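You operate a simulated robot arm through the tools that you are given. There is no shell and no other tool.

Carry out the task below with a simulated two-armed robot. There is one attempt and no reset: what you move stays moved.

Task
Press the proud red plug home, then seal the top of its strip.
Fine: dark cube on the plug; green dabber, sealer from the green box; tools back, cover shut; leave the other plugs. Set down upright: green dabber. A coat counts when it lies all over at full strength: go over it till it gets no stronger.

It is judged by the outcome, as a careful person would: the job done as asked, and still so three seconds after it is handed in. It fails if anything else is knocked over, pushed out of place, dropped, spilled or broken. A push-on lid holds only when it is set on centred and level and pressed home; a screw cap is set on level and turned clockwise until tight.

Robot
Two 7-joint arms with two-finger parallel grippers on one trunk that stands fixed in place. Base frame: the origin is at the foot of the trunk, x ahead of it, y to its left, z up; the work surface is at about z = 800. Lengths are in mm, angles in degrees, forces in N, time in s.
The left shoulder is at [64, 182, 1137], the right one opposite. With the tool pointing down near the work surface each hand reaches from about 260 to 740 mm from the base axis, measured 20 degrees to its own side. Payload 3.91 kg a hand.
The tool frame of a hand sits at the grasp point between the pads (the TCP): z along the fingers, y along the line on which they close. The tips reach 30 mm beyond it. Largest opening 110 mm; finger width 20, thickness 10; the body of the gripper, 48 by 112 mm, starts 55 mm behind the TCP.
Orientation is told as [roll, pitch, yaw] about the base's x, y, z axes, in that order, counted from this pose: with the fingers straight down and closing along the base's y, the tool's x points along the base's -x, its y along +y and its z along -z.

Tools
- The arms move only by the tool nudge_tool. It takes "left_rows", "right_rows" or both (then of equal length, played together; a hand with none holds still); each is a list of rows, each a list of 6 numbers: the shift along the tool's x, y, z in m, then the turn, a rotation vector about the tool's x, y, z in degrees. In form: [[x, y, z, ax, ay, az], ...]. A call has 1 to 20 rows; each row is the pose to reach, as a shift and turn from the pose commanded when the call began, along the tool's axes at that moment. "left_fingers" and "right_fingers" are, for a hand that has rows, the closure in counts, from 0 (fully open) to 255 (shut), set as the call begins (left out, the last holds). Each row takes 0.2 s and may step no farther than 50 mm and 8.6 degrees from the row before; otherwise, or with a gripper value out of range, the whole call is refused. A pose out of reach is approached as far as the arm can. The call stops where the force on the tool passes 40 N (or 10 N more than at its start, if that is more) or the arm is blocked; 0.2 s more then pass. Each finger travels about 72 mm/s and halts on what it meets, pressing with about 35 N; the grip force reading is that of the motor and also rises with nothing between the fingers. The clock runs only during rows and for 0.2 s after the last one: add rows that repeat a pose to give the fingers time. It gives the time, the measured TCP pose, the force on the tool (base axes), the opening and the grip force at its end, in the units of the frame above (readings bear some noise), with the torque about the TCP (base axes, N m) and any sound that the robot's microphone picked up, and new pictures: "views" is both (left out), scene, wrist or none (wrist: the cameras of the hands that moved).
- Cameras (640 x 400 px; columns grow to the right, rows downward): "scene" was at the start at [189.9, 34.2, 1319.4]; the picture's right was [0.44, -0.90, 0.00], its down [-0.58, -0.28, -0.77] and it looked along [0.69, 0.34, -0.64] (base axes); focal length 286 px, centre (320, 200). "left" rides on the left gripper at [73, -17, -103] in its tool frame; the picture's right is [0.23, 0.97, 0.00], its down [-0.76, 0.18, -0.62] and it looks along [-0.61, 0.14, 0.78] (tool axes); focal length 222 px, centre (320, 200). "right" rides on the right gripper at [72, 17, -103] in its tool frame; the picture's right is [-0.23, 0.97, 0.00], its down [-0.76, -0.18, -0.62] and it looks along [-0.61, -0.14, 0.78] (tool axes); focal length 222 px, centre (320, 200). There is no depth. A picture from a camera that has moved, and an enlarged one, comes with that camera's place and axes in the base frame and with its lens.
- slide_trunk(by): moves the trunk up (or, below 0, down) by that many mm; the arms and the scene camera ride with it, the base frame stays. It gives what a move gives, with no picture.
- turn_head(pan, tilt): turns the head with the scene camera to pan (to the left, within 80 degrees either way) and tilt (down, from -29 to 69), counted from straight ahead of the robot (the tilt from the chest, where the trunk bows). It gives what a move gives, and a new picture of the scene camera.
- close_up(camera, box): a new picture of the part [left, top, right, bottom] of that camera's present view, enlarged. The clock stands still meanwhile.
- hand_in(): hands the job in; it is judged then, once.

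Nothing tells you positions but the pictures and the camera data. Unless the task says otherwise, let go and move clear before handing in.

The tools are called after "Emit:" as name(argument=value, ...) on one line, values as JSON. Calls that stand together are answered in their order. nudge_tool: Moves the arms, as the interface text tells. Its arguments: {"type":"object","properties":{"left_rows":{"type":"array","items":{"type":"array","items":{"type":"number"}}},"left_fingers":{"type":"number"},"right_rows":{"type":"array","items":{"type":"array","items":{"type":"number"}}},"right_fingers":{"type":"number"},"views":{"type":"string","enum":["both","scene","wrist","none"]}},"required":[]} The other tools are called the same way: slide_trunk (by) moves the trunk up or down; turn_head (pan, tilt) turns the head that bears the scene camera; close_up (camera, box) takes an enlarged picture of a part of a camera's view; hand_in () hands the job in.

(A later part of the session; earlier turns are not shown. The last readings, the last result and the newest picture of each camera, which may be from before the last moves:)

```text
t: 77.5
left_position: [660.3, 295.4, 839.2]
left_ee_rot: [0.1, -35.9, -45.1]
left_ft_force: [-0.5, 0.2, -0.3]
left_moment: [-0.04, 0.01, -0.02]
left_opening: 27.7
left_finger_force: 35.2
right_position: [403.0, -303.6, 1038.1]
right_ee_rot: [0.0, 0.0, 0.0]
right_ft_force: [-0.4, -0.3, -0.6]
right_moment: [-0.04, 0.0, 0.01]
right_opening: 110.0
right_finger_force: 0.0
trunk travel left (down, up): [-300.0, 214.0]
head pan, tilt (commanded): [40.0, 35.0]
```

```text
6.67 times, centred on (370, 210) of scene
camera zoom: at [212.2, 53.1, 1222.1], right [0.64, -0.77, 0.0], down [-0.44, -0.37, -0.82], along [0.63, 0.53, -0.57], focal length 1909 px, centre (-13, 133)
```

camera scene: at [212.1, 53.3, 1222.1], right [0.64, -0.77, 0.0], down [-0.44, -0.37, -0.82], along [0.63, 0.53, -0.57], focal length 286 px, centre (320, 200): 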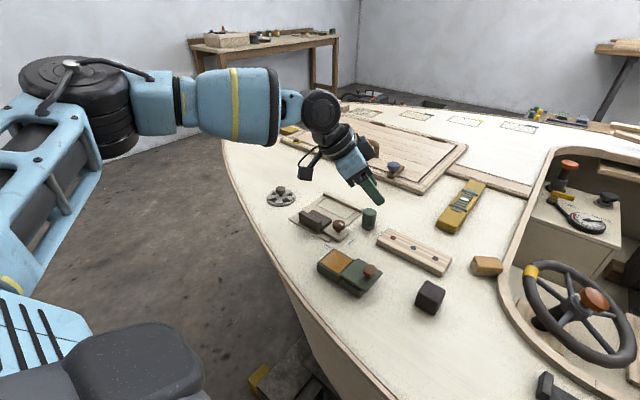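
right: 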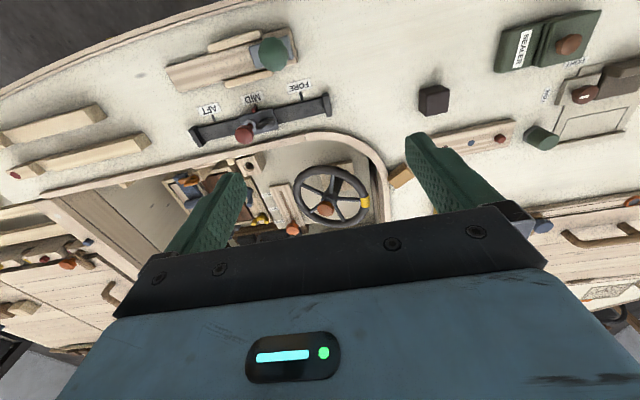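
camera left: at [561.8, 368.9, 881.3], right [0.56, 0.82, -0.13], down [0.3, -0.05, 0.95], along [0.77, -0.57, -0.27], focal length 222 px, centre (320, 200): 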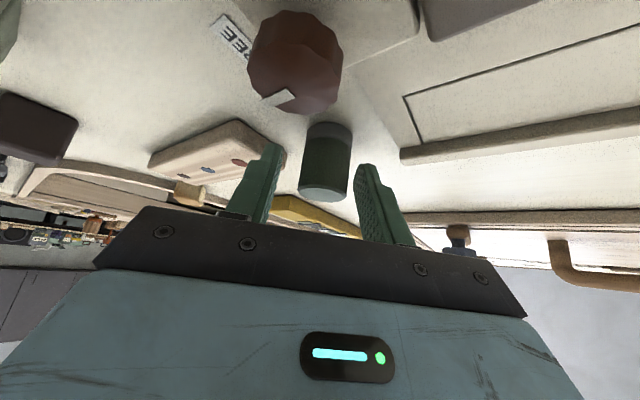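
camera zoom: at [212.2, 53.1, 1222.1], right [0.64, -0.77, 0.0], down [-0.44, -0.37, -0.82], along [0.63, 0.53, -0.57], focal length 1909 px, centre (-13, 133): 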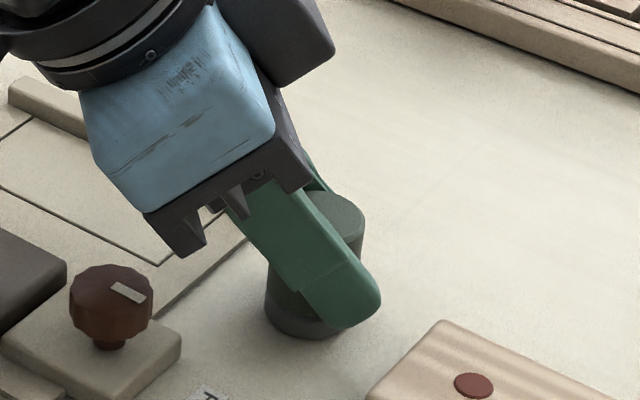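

Gripped at 27.7 mm. Lifting straight up and carrying the dabber over the open sealer pad.

Emit:
nudge_tool(left_rows=[[-0.0147, 0, -0.0202, 0, 0, 0], [-0.0294, 0, -0.0405, 0, 0, 0], [-0.0108, -0.0302, -0.054, 0, 0, 0], [0.0078, -0.0605, -0.0675, 0, 0, 0], [0.0264, -0.0907, -0.0811, 0, 0, 0], [0.045, -0.1209, -0.0946, 0, 0, 0], [0.045, -0.1209, -0.0946, 0, 0, 0], [0.045, -0.1209, -0.0946, 0, 0, 0]], views="both")

Emit:
close_up(camera="scene", box=[300, 210, 400, 300])

Emit:
close_up(camera="left", box=[220, 30, 420, 230])

```text
t: 79.2
left_position: [507.5, 277.1, 889.1]
left_ee_rot: [0.0, -35.9, -44.9]
left_ft_force: [-0.4, -0.6, -0.5]
left_moment: [-0.02, 0.0, 0.0]
left_opening: 28.2
left_finger_force: 35.0
right_position: [402.4, -303.3, 1039.2]
right_ee_rot: [0.1, -0.1, 0.0]
right_ft_force: [0.2, 0.5, 0.1]
right_moment: [-0.01, -0.02, -0.02]
right_opening: 110.0
right_finger_force: 0.0
trunk travel left (down, up): [-300.0, 214.0]
head pan, tilt (commanded): [40.0, 35.0]
camera scene: at [212.0, 53.1, 1222.2], right [0.64, -0.77, 0.0], down [-0.44, -0.37, -0.82], along [0.63, 0.53, -0.57], focal length 286 px, centre (320, 200)
camera left: at [410.4, 349.1, 929.6], right [0.56, 0.82, -0.13], down [0.3, -0.05, 0.95], along [0.77, -0.57, -0.28], focal length 222 px, centre (320, 200)
```

scene: 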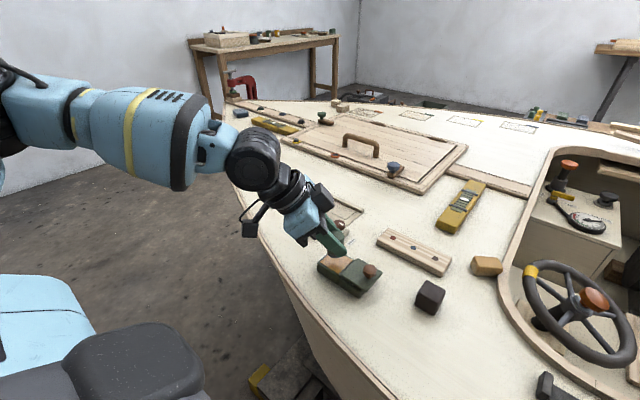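
left: 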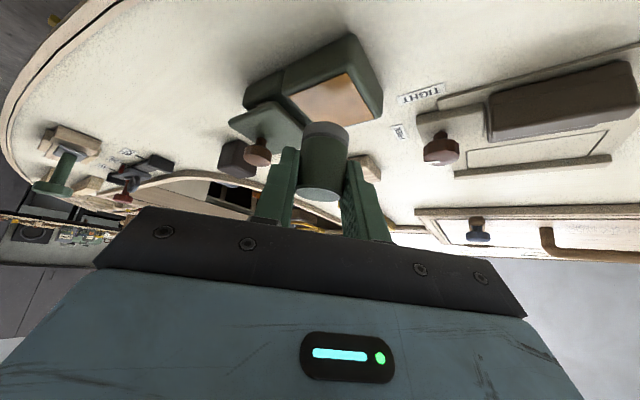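

```text
4.44 times, centred on (350, 255) of scene
camera zoom: at [212.0, 53.1, 1222.2], right [0.64, -0.77, 0.0], down [-0.44, -0.37, -0.82], along [0.63, 0.53, -0.57], focal length 1273 px, centre (187, -44)
```

zoom: 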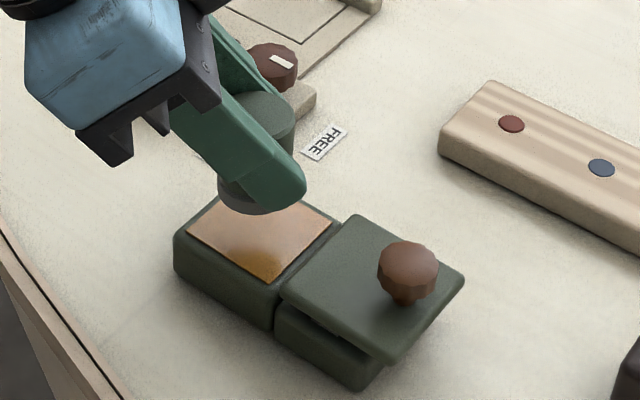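

```text
2.00 times, centred on (320, 130) of left
camera zoom: at [410.4, 349.1, 929.6], right [0.56, 0.82, -0.13], down [0.3, -0.05, 0.95], along [0.77, -0.57, -0.28], focal length 444 px, centre (320, 340)
```

zoom: 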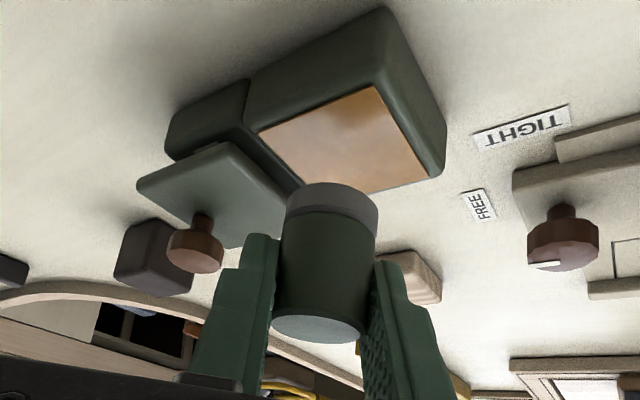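

Emit:
nudge_tool(left_rows=[[0.0057, 0.0002, 0.0094, 0, 0, 0], [0.0115, 0.0004, 0.0188, 0, 0, 0], [0.0124, 0.0004, 0.02, 0, 0, 0], [0.0133, 0.0004, 0.0212, 0, 0, 0], [0.0133, 0.0004, 0.0212, 0, 0, 0]], views="none")

Emit:
close_up(camera="scene", box=[300, 210, 400, 300])

Emit:
close_up(camera="left", box=[220, 30, 420, 230])

```text
t: 80.5
left_position: [510.8, 274.1, 866.1]
left_ee_rot: [0.2, -36.2, -45.0]
left_ft_force: [-0.7, 0.9, 8.2]
left_moment: [-0.01, 0.01, 0.01]
left_opening: 28.2
left_finger_force: 35.2
right_position: [402.7, -302.8, 1039.5]
right_ee_rot: [0.1, -0.1, 0.0]
right_ft_force: [-0.1, -0.4, 0.2]
right_moment: [0.0, -0.01, -0.01]
right_opening: 110.1
right_finger_force: 0.1
trunk travel left (down, up): [-300.0, 214.0]
head pan, tilt (commanded): [40.0, 35.0]
```

```text
4.44 times, centred on (350, 255) of scene
camera zoom: at [211.6, 53.0, 1222.3], right [0.64, -0.77, 0.0], down [-0.44, -0.37, -0.82], along [0.63, 0.53, -0.57], focal length 1273 px, centre (187, -44)
```

zoom: 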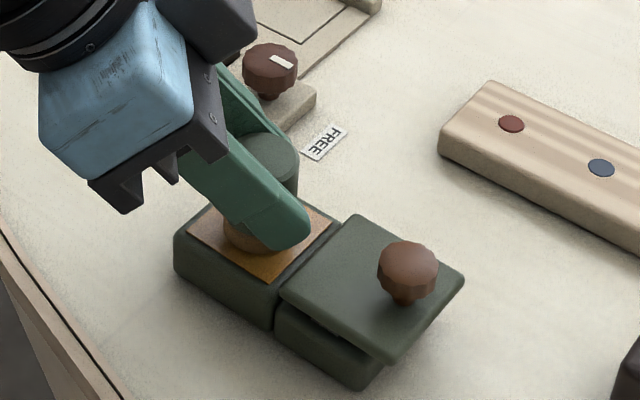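

```text
2.00 times, centred on (320, 130) of left
camera zoom: at [412.9, 347.6, 906.1], right [0.56, 0.82, -0.13], down [0.3, -0.05, 0.95], along [0.77, -0.57, -0.27], focal length 444 px, centre (320, 340)
```

zoom: 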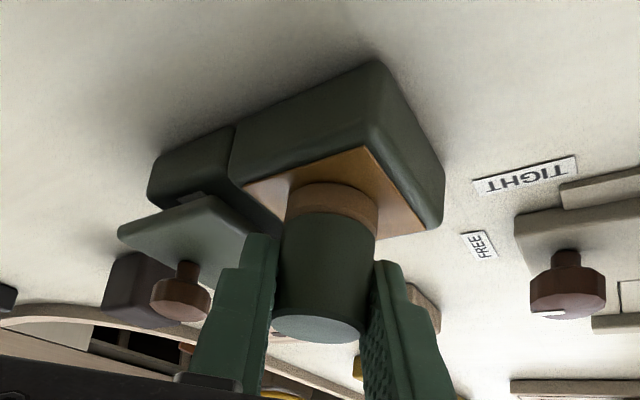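

The dabber's pad has turned amber, so it is loaded. Lifting it off and carrying it over the left end of the strip.

Emit:
nudge_tool(left_rows=[[-0.0171, 0, -0.0235, 0, 0, 0], [-0.0481, 0.0201, -0.001, 0, 0, 0], [-0.079, 0.0401, 0.0216, 0, 0, 0], [-0.11, 0.0602, 0.0441, 0, 0, 0], [-0.11, 0.0602, 0.0441, 0, 0, 0], [-0.11, 0.0602, 0.0441, 0, 0, 0]], views="wrist")

Emit:
close_up(camera="scene", box=[340, 190, 470, 290])

Emit:
close_up(camera="scene", box=[310, 230, 390, 300])

```text
t: 81.8
left_position: [635.0, 236.5, 891.6]
left_ee_rot: [0.0, -36.0, -44.9]
left_ft_force: [-0.5, 0.1, 0.2]
left_moment: [0.01, -0.05, 0.05]
left_opening: 27.9
left_finger_force: 35.3
right_position: [403.5, -303.2, 1038.7]
right_ee_rot: [-0.1, 0.0, 0.1]
right_ft_force: [-1.1, -0.1, 0.5]
right_moment: [0.0, 0.03, 0.02]
right_opening: 110.4
right_finger_force: 0.0
trunk travel left (down, up): [-300.0, 214.0]
head pan, tilt (commanded): [40.0, 35.0]
camera left: at [538.6, 308.5, 934.0], right [0.56, 0.82, -0.13], down [0.3, -0.05, 0.95], along [0.77, -0.57, -0.28], focal length 222 px, centre (320, 200)
```

left: 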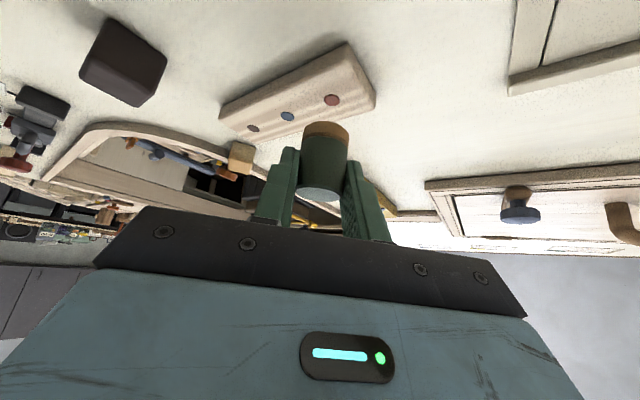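

```text
4.00 times, centred on (405, 240) of scene
camera zoom: at [212.7, 52.9, 1222.0], right [0.64, -0.77, 0.0], down [-0.44, -0.37, -0.82], along [0.63, 0.53, -0.57], focal length 1145 px, centre (-20, 40)
```

zoom: 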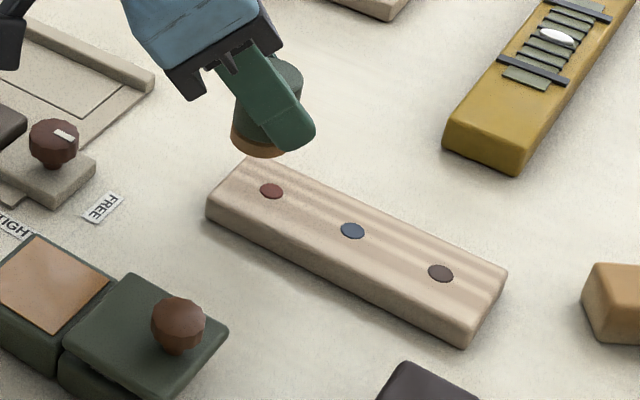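

```text
5.71 times, centred on (350, 265) of scene
camera zoom: at [212.7, 52.9, 1222.0], right [0.64, -0.77, 0.0], down [-0.44, -0.37, -0.82], along [0.63, 0.53, -0.57], focal length 1636 px, centre (149, -171)
```

zoom: 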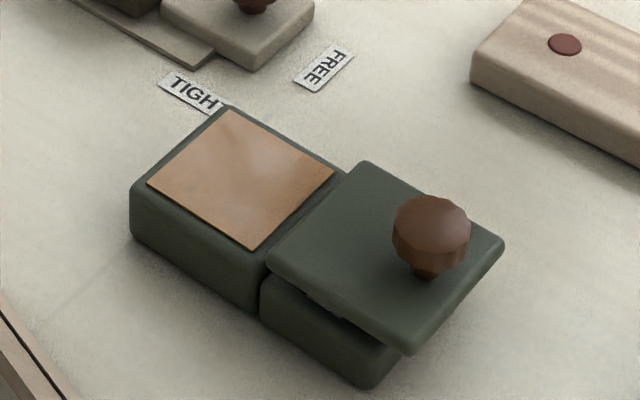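

Lowering for a first dab on the left end to see the footprint and colour.

Emit:
nudge_tool(left_rows=[[0.0106, 0, 0.0146, 0, 0, 0], [0.02, 0, 0.0275, 0, 0, 0], [0.0212, 0, 0.0291, 0, 0, 0], [0.0221, 0, 0.0303, 0, 0, 0], [0.0221, 0, 0.0303, 0, 0, 0]], views="none")

Emit:
close_up(camera="scene", box=[360, 200, 450, 270])

```text
t: 83.0
left_position: [635.3, 236.8, 855.8]
left_ee_rot: [0.1, -36.1, -45.0]
left_ft_force: [1.3, 0.4, 3.6]
left_moment: [0.01, -0.04, 0.0]
left_opening: 27.9
left_finger_force: 35.2
right_position: [403.0, -303.4, 1039.5]
right_ee_rot: [0.0, -0.1, 0.0]
right_ft_force: [-0.2, -0.4, 0.6]
right_moment: [0.0, 0.02, -0.01]
right_opening: 109.9
right_finger_force: 0.0
trunk travel left (down, up): [-300.0, 214.0]
head pan, tilt (commanded): [40.0, 35.0]
```

```text
5.71 times, centred on (405, 235) of scene
camera zoom: at [212.0, 53.0, 1222.2], right [0.64, -0.77, 0.0], down [-0.44, -0.37, -0.82], along [0.63, 0.53, -0.57], focal length 1636 px, centre (-166, 0)
```

zoom: 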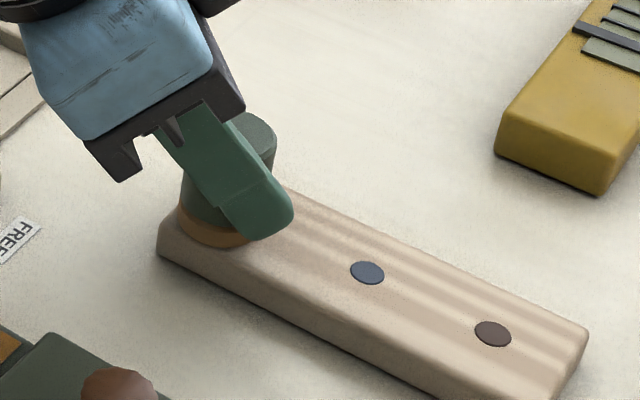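

Contact at about 4 N. I'll try a short, gentle wipe along the strip and check that the strip itself doesn't move.

Emit:
nudge_tool(left_rows=[[-0.0017, -0.0021, 0.0012, 0, 0, 0], [-0.0034, -0.0042, 0.0025, 0, 0, 0], [-0.0051, -0.0064, 0.0037, 0, 0, 0], [-0.0069, -0.0085, 0.005, 0, 0, 0]], views="none")

Emit:
close_up(camera="scene", box=[360, 200, 450, 270])

```text
t: 84.0
left_position: [635.6, 225.8, 856.5]
left_ee_rot: [0.1, -36.2, -44.9]
left_ft_force: [0.1, 3.8, 9.3]
left_moment: [0.1, -0.04, 0.03]
left_opening: 28.1
left_finger_force: 35.0
right_position: [402.6, -303.7, 1039.9]
right_ee_rot: [0.0, -0.1, 0.0]
right_ft_force: [0.4, 0.0, -0.1]
right_moment: [0.01, -0.01, 0.04]
right_opening: 110.2
right_finger_force: 0.1
trunk travel left (down, up): [-300.0, 214.0]
head pan, tilt (commanded): [40.0, 35.0]
```

```text
5.71 times, centred on (405, 235) of scene
camera zoom: at [211.4, 53.2, 1222.3], right [0.64, -0.77, 0.0], down [-0.44, -0.37, -0.82], along [0.63, 0.53, -0.57], focal length 1636 px, centre (-166, 0)
```

zoom: 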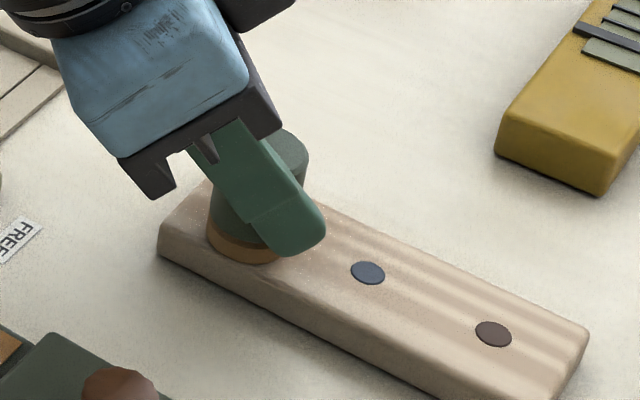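

The strip hasn't moved. Lifting to see the mark left.

Emit:
nudge_tool(left_rows=[[-0.0118, 0, -0.0162, 0, 0, 0], [-0.0353, 0.0, -0.0243, 0, 0, 0], [-0.0294, 0.0, -0.0486, 0, 0, 0]], views="none")

Emit:
close_up(camera="scene", box=[370, 210, 460, 280])

Emit:
close_up(camera="left", box=[200, 40, 400, 220])

```text
t: 84.8
left_position: [628.6, 228.7, 912.7]
left_ee_rot: [0.0, -36.0, -45.0]
left_ft_force: [-0.6, 0.7, 0.1]
left_moment: [-0.01, -0.01, 0.0]
left_opening: 27.9
left_finger_force: 34.8
right_position: [402.9, -302.4, 1039.3]
right_ee_rot: [0.0, -0.1, 0.0]
right_ft_force: [-0.5, 0.5, 1.2]
right_moment: [0.02, 0.0, -0.01]
right_opening: 110.2
right_finger_force: 0.1
trunk travel left (down, up): [-300.0, 214.0]
head pan, tilt (commanded): [40.0, 35.0]
```

```text
5.71 times, centred on (415, 245) of scene
camera zoom: at [211.3, 53.6, 1222.3], right [0.64, -0.77, 0.0], down [-0.44, -0.37, -0.82], along [0.63, 0.53, -0.57], focal length 1636 px, centre (-223, -57)
```

zoom: 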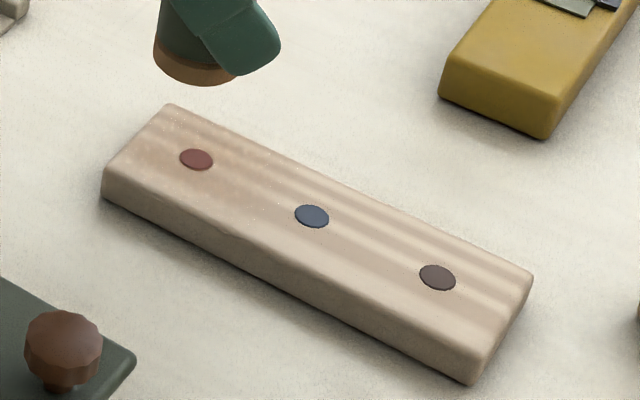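

```text
2.22 times, centred on (300, 130) of left
camera zoom: at [532.5, 301.9, 953.3], right [0.56, 0.82, -0.13], down [0.3, -0.05, 0.95], along [0.77, -0.57, -0.28], focal length 494 px, centre (364, 356)
```

zoom: 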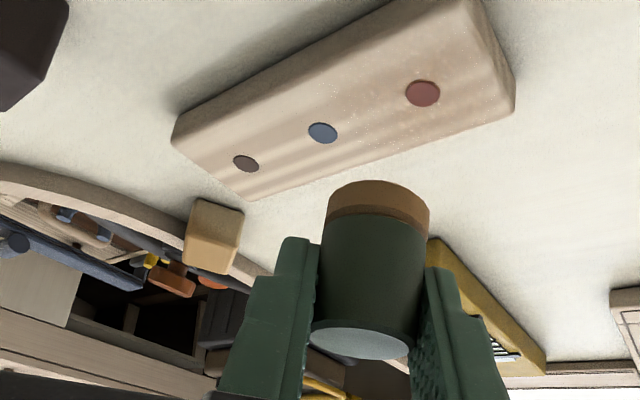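

Emit:
close_up(camera="scene", box=[380, 222, 430, 257])

Emit:
close_up(camera="left", box=[260, 30, 370, 110])

```text
11.43 times, centred on (405, 240) of scene
camera zoom: at [211.3, 53.6, 1222.3], right [0.64, -0.77, 0.0], down [-0.44, -0.37, -0.82], along [0.63, 0.53, -0.57], focal length 3273 px, centre (-651, -251)
```

zoom: 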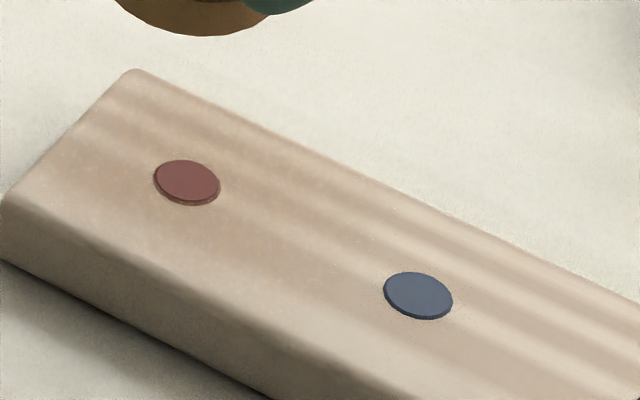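

```text
5.00 times, centred on (315, 70) of left
camera zoom: at [532.5, 301.9, 953.3], right [0.56, 0.82, -0.13], down [0.3, -0.05, 0.95], along [0.77, -0.57, -0.28], focal length 1111 px, centre (345, 850)
```

zoom: 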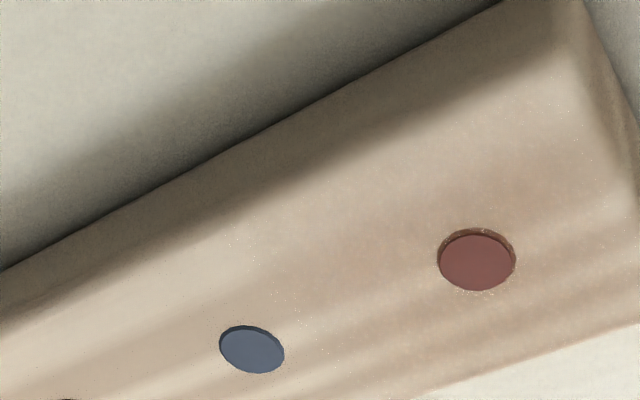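

A faint amber tint shows around the red plug, so coats build up with repeated passes. I'll now wipe systematically: down one edge line from the left end to the right end, then start back along the middle.

Emit:
nudge_tool(left_rows=[[0.02884, 0.01103, 0.01612, 0, 0, 0], [0.04295, 0.01103, 0.03554, 0, 0, 0], [0.04448, 0.01103, 0.03764, 0, 0, 0], [0.03876, 0.00396, 0.0418, 0, 0, 0], [0.03304, -0.00311, 0.04595, 0, 0, 0], [0.02732, -0.01018, 0.05011, 0, 0, 0], [0.0216, -0.01725, 0.05426, 0, 0, 0], [0.01588, -0.02432, 0.05842, 0, 0, 0], [0.01016, -0.03139, 0.06258, 0, 0, 0], [0.00444, -0.03846, 0.06673, 0, 0, 0], [-0.00128, -0.04553, 0.07089, 0, 0, 0], [-0.007, -0.0526, 0.07504, 0, 0, 0], [-0.01272, -0.05967, 0.0792, 0, 0, 0], [-0.01844, -0.06674, 0.08336, 0, 0, 0], [-0.02416, -0.07381, 0.08751, 0, 0, 0], [-0.02874, -0.07947, 0.09084, 0, 0, 0], [-0.03675, -0.06957, 0.09666, 0, 0, 0], [-0.03103, -0.0625, 0.0925, 0, 0, 0], [-0.02531, -0.05543, 0.08835, 0, 0, 0], [-0.01959, -0.04836, 0.08419, 0, 0, 0]], views="none")

Emit:
close_up(camera="scene", box=[370, 210, 460, 280])

```text
t: 89.0
left_position: [641.8, 147.5, 855.7]
left_ee_rot: [0.1, -36.1, -45.0]
left_ft_force: [-0.9, -1.4, 5.7]
left_moment: [-0.1, -0.03, 0.02]
left_opening: 27.7
left_finger_force: 35.0
right_position: [401.4, -303.6, 1038.5]
right_ee_rot: [0.1, 0.0, 0.0]
right_ft_force: [-0.3, -1.1, 0.0]
right_moment: [0.01, 0.02, 0.0]
right_opening: 109.9
right_finger_force: 0.1
trunk travel left (down, up): [-300.0, 214.0]
head pan, tilt (commanded): [40.0, 35.0]
```

```text
5.71 times, centred on (415, 245) of scene
camera zoom: at [211.6, 53.0, 1222.3], right [0.64, -0.77, 0.0], down [-0.44, -0.37, -0.82], along [0.63, 0.53, -0.57], focal length 1636 px, centre (-223, -57)
```

zoom: 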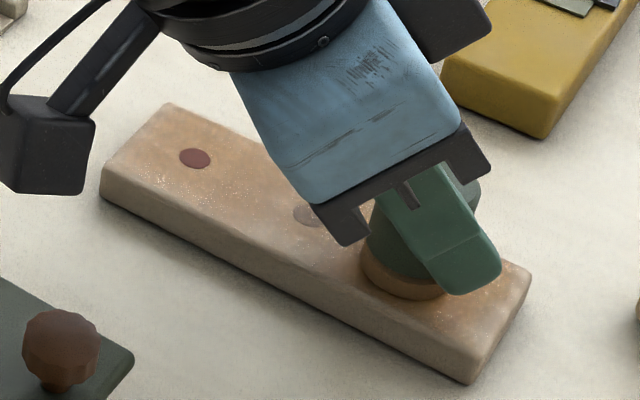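

The wipe leaves a visible amber coat and the strip stays in place. Continuing up the middle line, then back along the far edge line.

Emit:
nudge_tool(left_rows=[[0.00701, 0.00866, -0.00509, 0, 0, 0], [0.01402, 0.01732, -0.01018, 0, 0, 0], [0.02102, 0.02599, -0.01527, 0, 0, 0], [0.02803, 0.03465, -0.02036, 0, 0, 0], [0.03504, 0.04331, -0.02546, 0, 0, 0], [0.04205, 0.05197, -0.03055, 0, 0, 0], [0.04906, 0.06063, -0.03564, 0, 0, 0], [0.05607, 0.0693, -0.04073, 0, 0, 0], [0.04777, 0.07955, -0.0347, 0, 0, 0], [0.04113, 0.07135, -0.02988, 0, 0, 0], [0.03449, 0.06315, -0.02506, 0, 0, 0], [0.02785, 0.05495, -0.02024, 0, 0, 0], [0.02121, 0.04675, -0.01542, 0, 0, 0], [0.01457, 0.03855, -0.0106, 0, 0, 0], [0.00793, 0.03035, -0.00578, 0, 0, 0], [0.00129, 0.02215, -0.00096, 0, 0, 0], [-0.00535, 0.01395, 0.00386, 0, 0, 0], [-0.01199, 0.00575, 0.00868, 0, 0, 0], [-0.01863, -0.00245, 0.0135, 0, 0, 0], [-0.02527, -0.01065, 0.01832, 0, 0, 0]], views="none")

Emit:
close_up(camera="scene", box=[370, 210, 460, 280])

```text
t: 93.2
left_position: [657.0, 118.3, 855.5]
left_ee_rot: [0.1, -36.1, -45.0]
left_ft_force: [-0.7, 1.8, 9.0]
left_moment: [0.08, -0.01, 0.02]
left_opening: 28.0
left_finger_force: 35.4
right_position: [401.6, -303.5, 1039.1]
right_ee_rot: [0.0, -0.1, 0.0]
right_ft_force: [0.0, -0.7, -0.6]
right_moment: [0.0, -0.02, 0.0]
right_opening: 110.2
right_finger_force: 0.1
trunk travel left (down, up): [-300.0, 214.0]
head pan, tilt (commanded): [40.0, 35.0]
```

```text
5.71 times, centred on (415, 245) of scene
camera zoom: at [211.2, 53.3, 1222.3], right [0.64, -0.77, 0.0], down [-0.44, -0.37, -0.82], along [0.63, 0.53, -0.57], focal length 1636 px, centre (-223, -57)
```

zoom: 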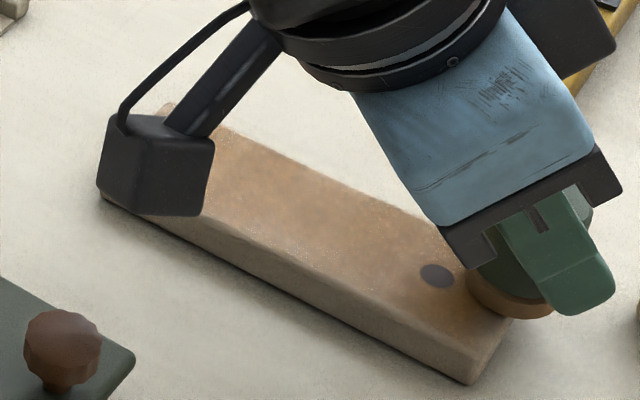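

The coat builds up evenly. I'll lift off, go back to the sealer pad to reload, and look at the coat on the way.

Emit:
nudge_tool(left_rows=[[-0.0235, 0, -0.0324, 0, 0, 0], [0.0113, 0.0013, -0.0577, 0, 0, 0], [0.0461, 0.0026, -0.0829, 0, 0, 0], [0.0809, 0.0038, -0.1082, 0, 0, 0], [0.1157, 0.0051, -0.1334, 0, 0, 0], [0.1505, 0.0064, -0.1587, 0, 0, 0], [0.1505, 0.0064, -0.1587, 0, 0, 0]], views="none")

Emit:
close_up(camera="scene", box=[370, 210, 460, 280])

Emit:
close_up(camera="scene", box=[300, 210, 400, 300])

```text
t: 94.8
left_position: [509.4, 275.8, 894.3]
left_ee_rot: [-0.1, -36.1, -45.0]
left_ft_force: [0.3, -0.3, -0.1]
left_moment: [-0.03, -0.02, 0.03]
left_opening: 27.7
left_finger_force: 35.0
right_position: [403.7, -303.1, 1038.3]
right_ee_rot: [0.0, 0.0, 0.0]
right_ft_force: [0.2, 0.5, -0.8]
right_moment: [0.01, -0.01, -0.03]
right_opening: 110.2
right_finger_force: 0.1
trunk travel left (down, up): [-300.0, 214.0]
head pan, tilt (commanded): [40.0, 35.0]
```

```text
5.71 times, centred on (415, 245) of scene
camera zoom: at [212.6, 52.7, 1222.1], right [0.64, -0.77, 0.0], down [-0.44, -0.37, -0.82], along [0.63, 0.53, -0.57], focal length 1636 px, centre (-223, -57)
```

zoom: 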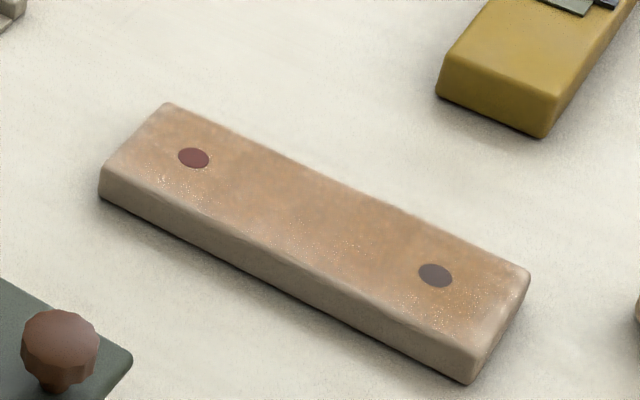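

```text
4.44 times, centred on (350, 255) of scene
camera zoom: at [212.6, 52.7, 1222.1], right [0.64, -0.77, 0.0], down [-0.44, -0.37, -0.82], along [0.63, 0.53, -0.57], focal length 1273 px, centre (187, -44)
```

zoom: 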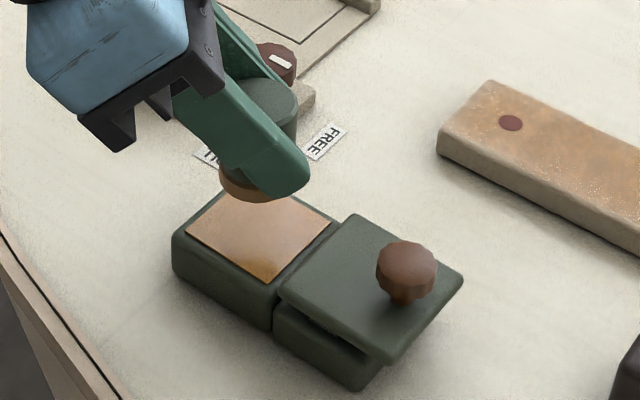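

The coat is building, though I want to check the blue plug, which seems hidden now. Zooming in on it.

Emit:
close_up(camera="scene", box=[400, 230, 440, 258])

Emit:
close_up(camera="scene", box=[380, 222, 425, 253])

Emit:
close_up(camera="scene", box=[420, 240, 460, 280])

```text
14.29 times, centred on (420, 244) of scene
camera zoom: at [212.6, 52.7, 1222.1], right [0.64, -0.77, 0.0], down [-0.44, -0.37, -0.82], along [0.63, 0.53, -0.57], focal length 4091 px, centre (-1109, -429)
```

zoom: 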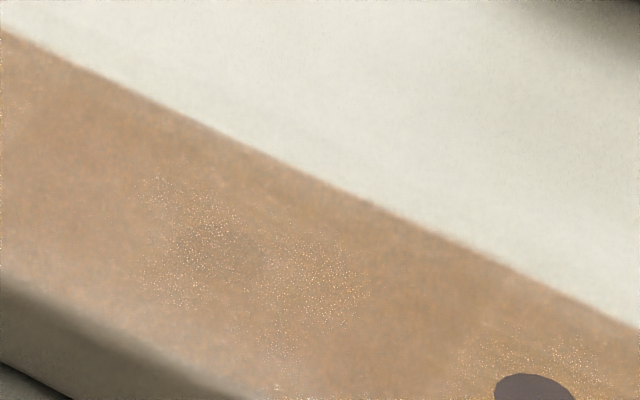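

```text
12.90 times, centred on (402, 238) of scene
camera zoom: at [212.6, 52.7, 1222.1], right [0.64, -0.77, 0.0], down [-0.44, -0.37, -0.82], along [0.63, 0.53, -0.57], focal length 3695 px, centre (-744, -284)
```

zoom: 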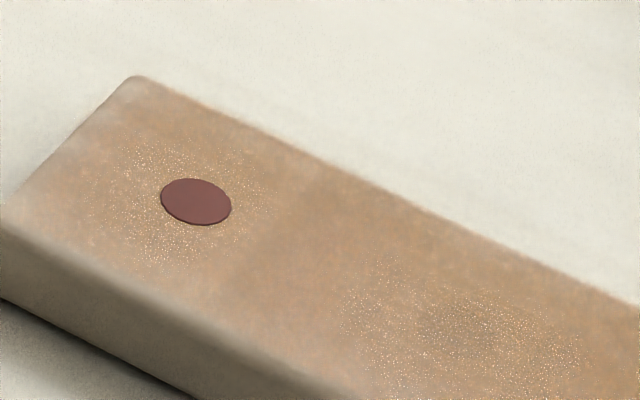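

```text
10.00 times, centred on (440, 260) of scene
camera zoom: at [212.6, 52.7, 1222.1], right [0.64, -0.77, 0.0], down [-0.44, -0.37, -0.82], along [0.63, 0.53, -0.57], focal length 2864 px, centre (-880, -400)
```

zoom: 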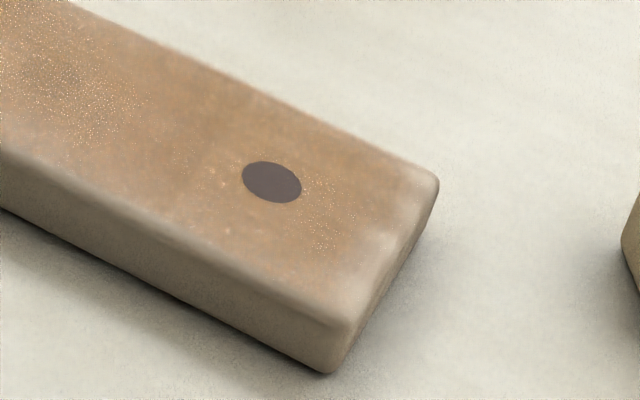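

The coat is over everything, thinner at the edges and ends. Reloading on the sealer pad now.

Emit:
nudge_tool(left_rows=[[0.0088, 0, 0.0121, 0, 0, 0], [0.0159, 0, 0.0218, 0, 0, 0], [0.0171, 0, 0.0235, 0, 0, 0], [0.0176, 0, 0.0243, 0, 0, 0], [0.0176, 0, 0.0243, 0, 0, 0]], views="none")

Emit:
close_up(camera="scene", box=[300, 210, 400, 300])

```text
t: 96.0
left_position: [507.8, 276.0, 864.8]
left_ee_rot: [0.1, -36.0, -44.9]
left_ft_force: [0.2, -0.3, 2.3]
left_moment: [-0.06, -0.03, 0.01]
left_opening: 27.9
left_finger_force: 35.1
right_position: [402.3, -303.0, 1038.4]
right_ee_rot: [0.1, 0.0, 0.1]
right_ft_force: [0.2, -0.1, -0.5]
right_moment: [0.01, -0.01, 0.02]
right_opening: 110.1
right_finger_force: 0.0
trunk travel left (down, up): [-300.0, 214.0]
head pan, tilt (commanded): [40.0, 35.0]
```

```text
4.44 times, centred on (350, 255) of scene
camera zoom: at [211.9, 53.0, 1222.2], right [0.64, -0.77, 0.0], down [-0.44, -0.37, -0.82], along [0.63, 0.53, -0.57], focal length 1273 px, centre (187, -44)
```

zoom: 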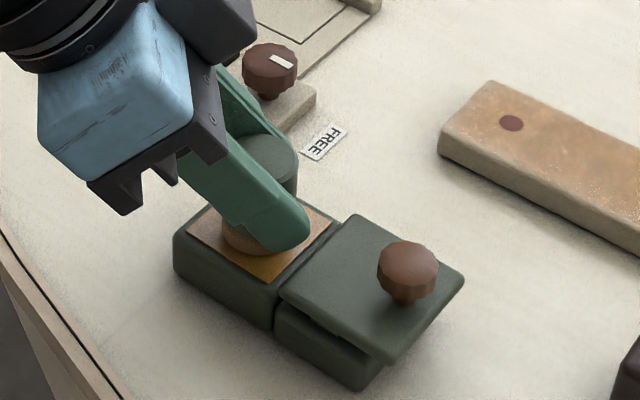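

Emit:
nudge_tool(left_rows=[[-0.0176, 0, -0.0243, 0, 0, 0], [-0.0447, 0.0207, -0.0046, 0, 0, 0], [-0.0718, 0.0415, 0.0151, 0, 0, 0], [-0.0989, 0.0622, 0.0347, 0, 0, 0], [-0.0812, 0.0622, 0.059, 0, 0, 0], [-0.0754, 0.0622, 0.0671, 0, 0, 0], [-0.08125, 0.05497, 0.07135, 0, 0, 0], [-0.0871, 0.04774, 0.0756, 0, 0, 0], [-0.09295, 0.04051, 0.07985, 0, 0, 0], [-0.0988, 0.03328, 0.0841, 0, 0, 0], [-0.10465, 0.02605, 0.08835, 0, 0, 0], [-0.1105, 0.01882, 0.0926, 0, 0, 0], [-0.11635, 0.01159, 0.09685, 0, 0, 0], [-0.1222, 0.00436, 0.1011, 0, 0, 0], [-0.12805, -0.00287, 0.10535, 0, 0, 0], [-0.1339, -0.0101, 0.1096, 0, 0, 0], [-0.13975, -0.01733, 0.11385, 0, 0, 0], [-0.1456, -0.02456, 0.1181, 0, 0, 0], [-0.15145, -0.03179, 0.12235, 0, 0, 0], [-0.15889, -0.0226, 0.12775, 0, 0, 0]], views="none")

Emit:
close_up(camera="scene", box=[370, 210, 460, 280])

```text
t: 100.2
left_position: [635.9, 113.6, 855.2]
left_ee_rot: [0.1, -36.2, -44.9]
left_ft_force: [-1.7, -1.2, 9.2]
left_moment: [-0.03, 0.06, 0.01]
left_opening: 28.0
left_finger_force: 34.7
right_position: [401.4, -303.5, 1039.5]
right_ee_rot: [-0.1, -0.1, 0.0]
right_ft_force: [0.5, -0.6, -0.2]
right_moment: [-0.03, 0.03, 0.01]
right_opening: 110.1
right_finger_force: 0.0
trunk travel left (down, up): [-300.0, 214.0]
head pan, tilt (commanded): [40.0, 35.0]
```

```text
5.71 times, centred on (415, 245) of scene
camera zoom: at [211.1, 53.0, 1222.3], right [0.64, -0.77, 0.0], down [-0.44, -0.37, -0.82], along [0.63, 0.53, -0.57], focal length 1636 px, centre (-223, -57)
```

zoom: 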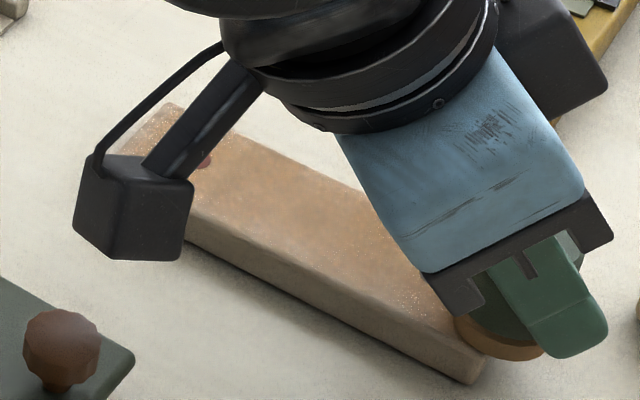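

Emit:
nudge_tool(left_rows=[[0.00585, 0.00723, -0.00425, 0, 0, 0], [0.0117, 0.01446, -0.0085, 0, 0, 0], [0.01755, 0.02169, -0.01275, 0, 0, 0], [0.0234, 0.02892, -0.017, 0, 0, 0], [0.02925, 0.03615, -0.02125, 0, 0, 0], [0.0351, 0.04338, -0.0255, 0, 0, 0], [0.04095, 0.05061, -0.02975, 0, 0, 0], [0.0468, 0.05784, -0.034, 0, 0, 0], [0.05265, 0.06507, -0.03825, 0, 0, 0], [0.0585, 0.0723, -0.0425, 0, 0, 0], [0.06435, 0.07953, -0.04675, 0, 0, 0], [0.0702, 0.08676, -0.051, 0, 0, 0], [0.07605, 0.09399, -0.05525, 0, 0, 0], [0.06861, 0.10318, -0.04985, 0, 0, 0], [0.06276, 0.09595, -0.0456, 0, 0, 0], [0.05691, 0.08872, -0.04135, 0, 0, 0], [0.05106, 0.08149, -0.0371, 0, 0, 0], [0.04521, 0.07426, -0.03285, 0, 0, 0], [0.03936, 0.06703, -0.0286, 0, 0, 0], [0.03351, 0.0598, -0.02435, 0, 0, 0]], views="none")

Emit:
nudge_tool(left_rows=[[-0.00585, -0.00723, 0.00425, 0, 0, 0], [-0.0117, -0.01446, 0.0085, 0, 0, 0], [-0.01755, -0.02169, 0.01275, 0, 0, 0], [-0.0234, -0.02892, 0.017, 0, 0, 0], [-0.02925, -0.03615, 0.02125, 0, 0, 0], [-0.0351, -0.04338, 0.0255, 0, 0, 0], [-0.0409, -0.0506, 0.0297, 0, 0, 0], [-0.0472, -0.0428, 0.0343, 0, 0, 0], [-0.04135, -0.03557, 0.03005, 0, 0, 0], [-0.0355, -0.02834, 0.0258, 0, 0, 0], [-0.02965, -0.02111, 0.02155, 0, 0, 0], [-0.0238, -0.01388, 0.0173, 0, 0, 0], [-0.01795, -0.00665, 0.01305, 0, 0, 0], [-0.0121, 0.00058, 0.0088, 0, 0, 0], [-0.00625, 0.00781, 0.00455, 0, 0, 0], [-0.0004, 0.01504, 0.0003, 0, 0, 0], [0.00545, 0.02227, -0.00395, 0, 0, 0], [0.0113, 0.0295, -0.0082, 0, 0, 0], [0.01715, 0.03673, -0.01245, 0, 0, 0], [0.023, 0.04396, -0.0167, 0, 0, 0]], views="none")

Emit:
close_up(camera="scene", box=[370, 210, 460, 280])

```text
t: 104.5
left_position: [650.0, 184.9, 856.2]
left_ee_rot: [0.2, -36.1, -45.0]
left_ft_force: [0.8, 2.8, 12.5]
left_moment: [0.01, -0.11, 0.02]
left_opening: 27.9
left_finger_force: 34.8
right_position: [403.7, -302.8, 1038.6]
right_ee_rot: [0.1, -0.1, 0.1]
right_ft_force: [-0.6, 0.1, 0.4]
right_moment: [0.05, -0.01, -0.02]
right_opening: 110.0
right_finger_force: 0.0
trunk travel left (down, up): [-300.0, 214.0]
head pan, tilt (commanded): [40.0, 35.0]
```

```text
t: 108.7
left_position: [661.2, 237.4, 856.0]
left_ee_rot: [0.1, -35.9, -45.0]
left_ft_force: [-0.6, -0.5, 7.2]
left_moment: [-0.15, -0.05, 0.0]
left_opening: 28.1
left_finger_force: 35.4
right_position: [403.2, -304.1, 1040.5]
right_ee_rot: [-0.1, -0.1, 0.0]
right_ft_force: [-0.6, 0.3, 0.4]
right_moment: [0.0, -0.02, -0.01]
right_opening: 110.1
right_finger_force: 0.1
trunk travel left (down, up): [-300.0, 214.0]
head pan, tilt (commanded): [40.0, 35.0]
```

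```text
5.71 times, centred on (415, 245) of scene
camera zoom: at [211.6, 52.9, 1222.2], right [0.64, -0.77, 0.0], down [-0.44, -0.37, -0.82], along [0.63, 0.53, -0.57], focal length 1636 px, centre (-223, -57)
```

zoom: 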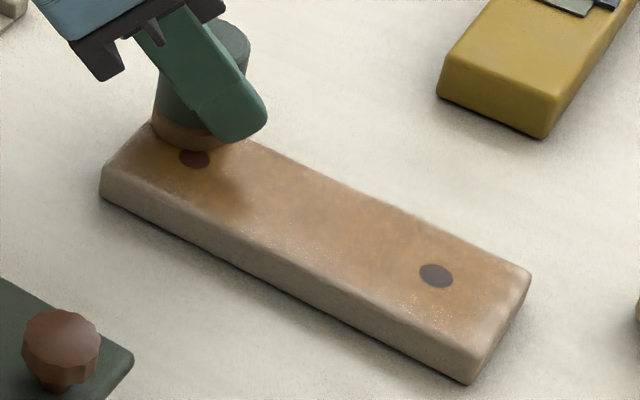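

The coat is deepening. I'll reload on the sealer pad and, while there, inspect the coat.

Emit:
nudge_tool(left_rows=[[-0.0235, 0, -0.0324, 0, 0, 0], [0.00355, -0.0203, -0.05205, 0, 0, 0], [0.0306, -0.0406, -0.0717, 0, 0, 0], [0.05765, -0.0609, -0.09135, 0, 0, 0], [0.0847, -0.0812, -0.111, 0, 0, 0], [0.1012, -0.0812, -0.0883, 0, 0, 0], [0.1023, -0.0812, -0.0867, 0, 0, 0], [0.1023, -0.0812, -0.0867, 0, 0, 0]], views="none")

Emit:
close_up(camera="scene", box=[370, 210, 460, 280])

Emit:
close_up(camera="scene", box=[300, 210, 400, 300])

```text
t: 110.5
left_position: [510.8, 274.3, 865.3]
left_ee_rot: [0.1, -36.1, -45.1]
left_ft_force: [0.1, -0.3, 2.4]
left_moment: [-0.03, 0.0, -0.03]
left_opening: 28.1
left_finger_force: 35.6
right_position: [403.2, -303.1, 1038.7]
right_ee_rot: [0.0, -0.1, 0.0]
right_ft_force: [0.1, 0.4, 0.1]
right_moment: [0.02, -0.01, -0.01]
right_opening: 109.9
right_finger_force: 0.1
trunk travel left (down, up): [-300.0, 214.0]
head pan, tilt (commanded): [40.0, 35.0]
```

```text
5.71 times, centred on (415, 245) of scene
camera zoom: at [212.0, 53.0, 1222.2], right [0.64, -0.77, 0.0], down [-0.44, -0.37, -0.82], along [0.63, 0.53, -0.57], focal length 1636 px, centre (-223, -57)
```

zoom: 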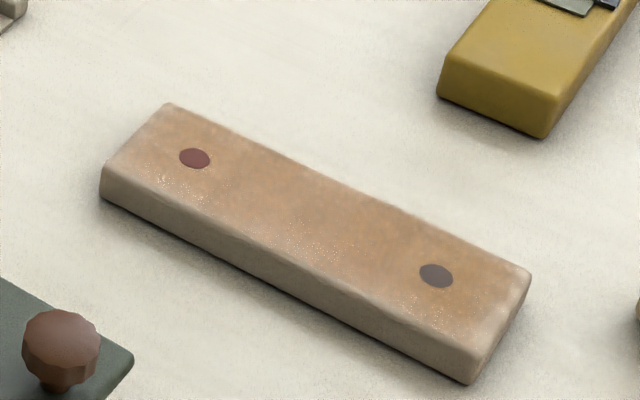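

```text
4.44 times, centred on (350, 255) of scene
camera zoom: at [212.0, 53.0, 1222.2], right [0.64, -0.77, 0.0], down [-0.44, -0.37, -0.82], along [0.63, 0.53, -0.57], focal length 1273 px, centre (187, -44)
```

zoom: 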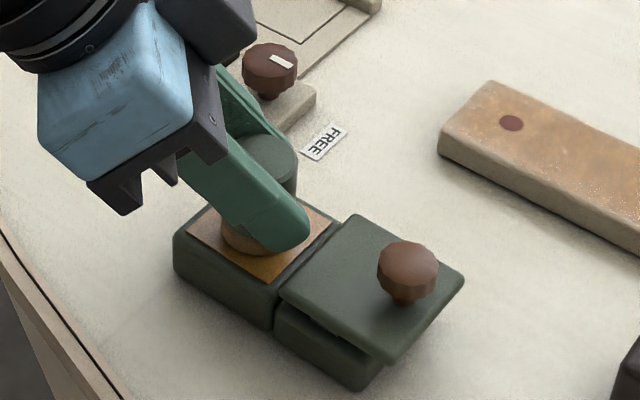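

The edges and ends are still lighter than the middle. With a fresh load I'll go around the perimeter, keeping the pad's centre near each edge, and then fill in the middle.

Emit:
nudge_tool(left_rows=[[-0.0176, 0, -0.0243, 0, 0, 0], [-0.0449, 0.02, -0.0045, 0, 0, 0], [-0.0722, 0.0401, 0.0153, 0, 0, 0], [-0.0994, 0.0601, 0.0351, 0, 0, 0], [-0.0818, 0.0601, 0.0594, 0, 0, 0], [-0.0759, 0.0601, 0.0675, 0, 0, 0], [-0.08162, 0.05303, 0.07166, 0, 0, 0], [-0.08734, 0.04596, 0.07581, 0, 0, 0], [-0.09306, 0.03889, 0.07997, 0, 0, 0], [-0.09878, 0.03182, 0.08412, 0, 0, 0], [-0.10451, 0.02475, 0.08828, 0, 0, 0], [-0.11023, 0.01767, 0.09244, 0, 0, 0], [-0.11595, 0.0106, 0.09659, 0, 0, 0], [-0.12167, 0.00353, 0.10075, 0, 0, 0], [-0.12739, -0.00354, 0.1049, 0, 0, 0], [-0.13311, -0.01061, 0.10906, 0, 0, 0], [-0.13883, -0.01768, 0.11322, 0, 0, 0], [-0.14455, -0.02475, 0.11737, 0, 0, 0], [-0.15027, -0.03182, 0.12153, 0, 0, 0], [-0.15599, -0.02475, 0.12569, 0, 0, 0]], views="none")

Emit:
nudge_tool(left_rows=[[-0.00572, 0.00707, 0.00416, 0, 0, 0], [-0.01144, 0.01414, 0.00831, 0, 0, 0], [-0.01716, 0.02121, 0.01247, 0, 0, 0], [-0.01144, 0.02828, 0.00831, 0, 0, 0], [-0.00572, 0.03536, 0.00416, 0, 0, 0], [0, 0.04243, 0, 0, 0, 0], [0.00572, 0.0495, -0.00416, 0, 0, 0], [0.01144, 0.05657, -0.00831, 0, 0, 0], [0.01716, 0.06364, -0.01247, 0, 0, 0], [0.02288, 0.07071, -0.01662, 0, 0, 0], [0.02861, 0.07778, -0.02078, 0, 0, 0], [0.03433, 0.08485, -0.02494, 0, 0, 0], [0.04005, 0.09192, -0.02909, 0, 0, 0], [0.04577, 0.09899, -0.03325, 0, 0, 0], [0.05149, 0.10607, -0.0374, 0, 0, 0], [0.05721, 0.11314, -0.04156, 0, 0, 0], [0.06293, 0.10607, -0.04572, 0, 0, 0], [0.06865, 0.099, -0.04987, 0, 0, 0], [0.07437, 0.09192, -0.05403, 0, 0, 0], [0.08009, 0.08485, -0.05818, 0, 0, 0]], views="none")

Emit:
close_up(camera="scene", box=[370, 210, 460, 280])

```text
t: 114.7
left_position: [634.4, 115.7, 855.0]
left_ee_rot: [0.0, -36.1, -45.1]
left_ft_force: [-4.0, -0.9, 10.8]
left_moment: [-0.1, 0.09, -0.05]
left_opening: 28.0
left_finger_force: 35.0
right_position: [403.0, -303.8, 1038.4]
right_ee_rot: [0.1, -0.1, 0.0]
right_ft_force: [-1.3, 0.2, 0.7]
right_moment: [-0.01, 0.01, 0.01]
right_opening: 110.0
right_finger_force: 0.1
trunk travel left (down, up): [-300.0, 214.0]
head pan, tilt (commanded): [40.0, 35.0]
```

```text
t: 118.8
left_position: [623.7, 246.0, 855.8]
left_ee_rot: [0.2, -36.1, -45.1]
left_ft_force: [2.3, 0.7, 11.9]
left_moment: [-0.1, -0.22, -0.04]
left_opening: 27.7
left_finger_force: 35.0
right_position: [403.1, -303.4, 1039.0]
right_ee_rot: [0.1, -0.2, -0.1]
right_ft_force: [-0.1, 0.3, -0.3]
right_moment: [-0.02, -0.01, 0.0]
right_opening: 109.9
right_finger_force: 0.1
trunk travel left (down, up): [-300.0, 214.0]
head pan, tilt (commanded): [40.0, 35.0]
```

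```text
5.71 times, centred on (415, 245) of scene
camera zoom: at [211.5, 52.9, 1222.3], right [0.64, -0.77, 0.0], down [-0.44, -0.37, -0.82], along [0.63, 0.53, -0.57], focal length 1636 px, centre (-223, -57)
```

zoom: 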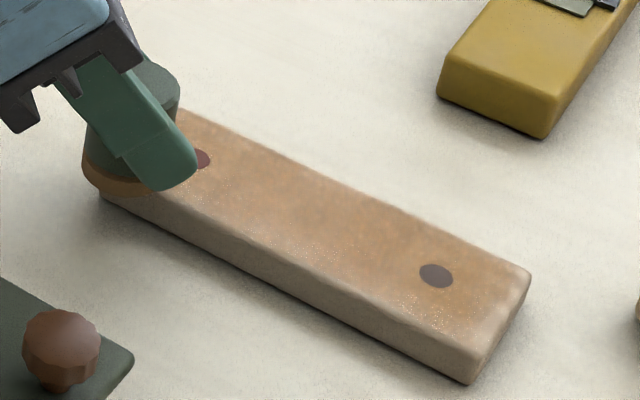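

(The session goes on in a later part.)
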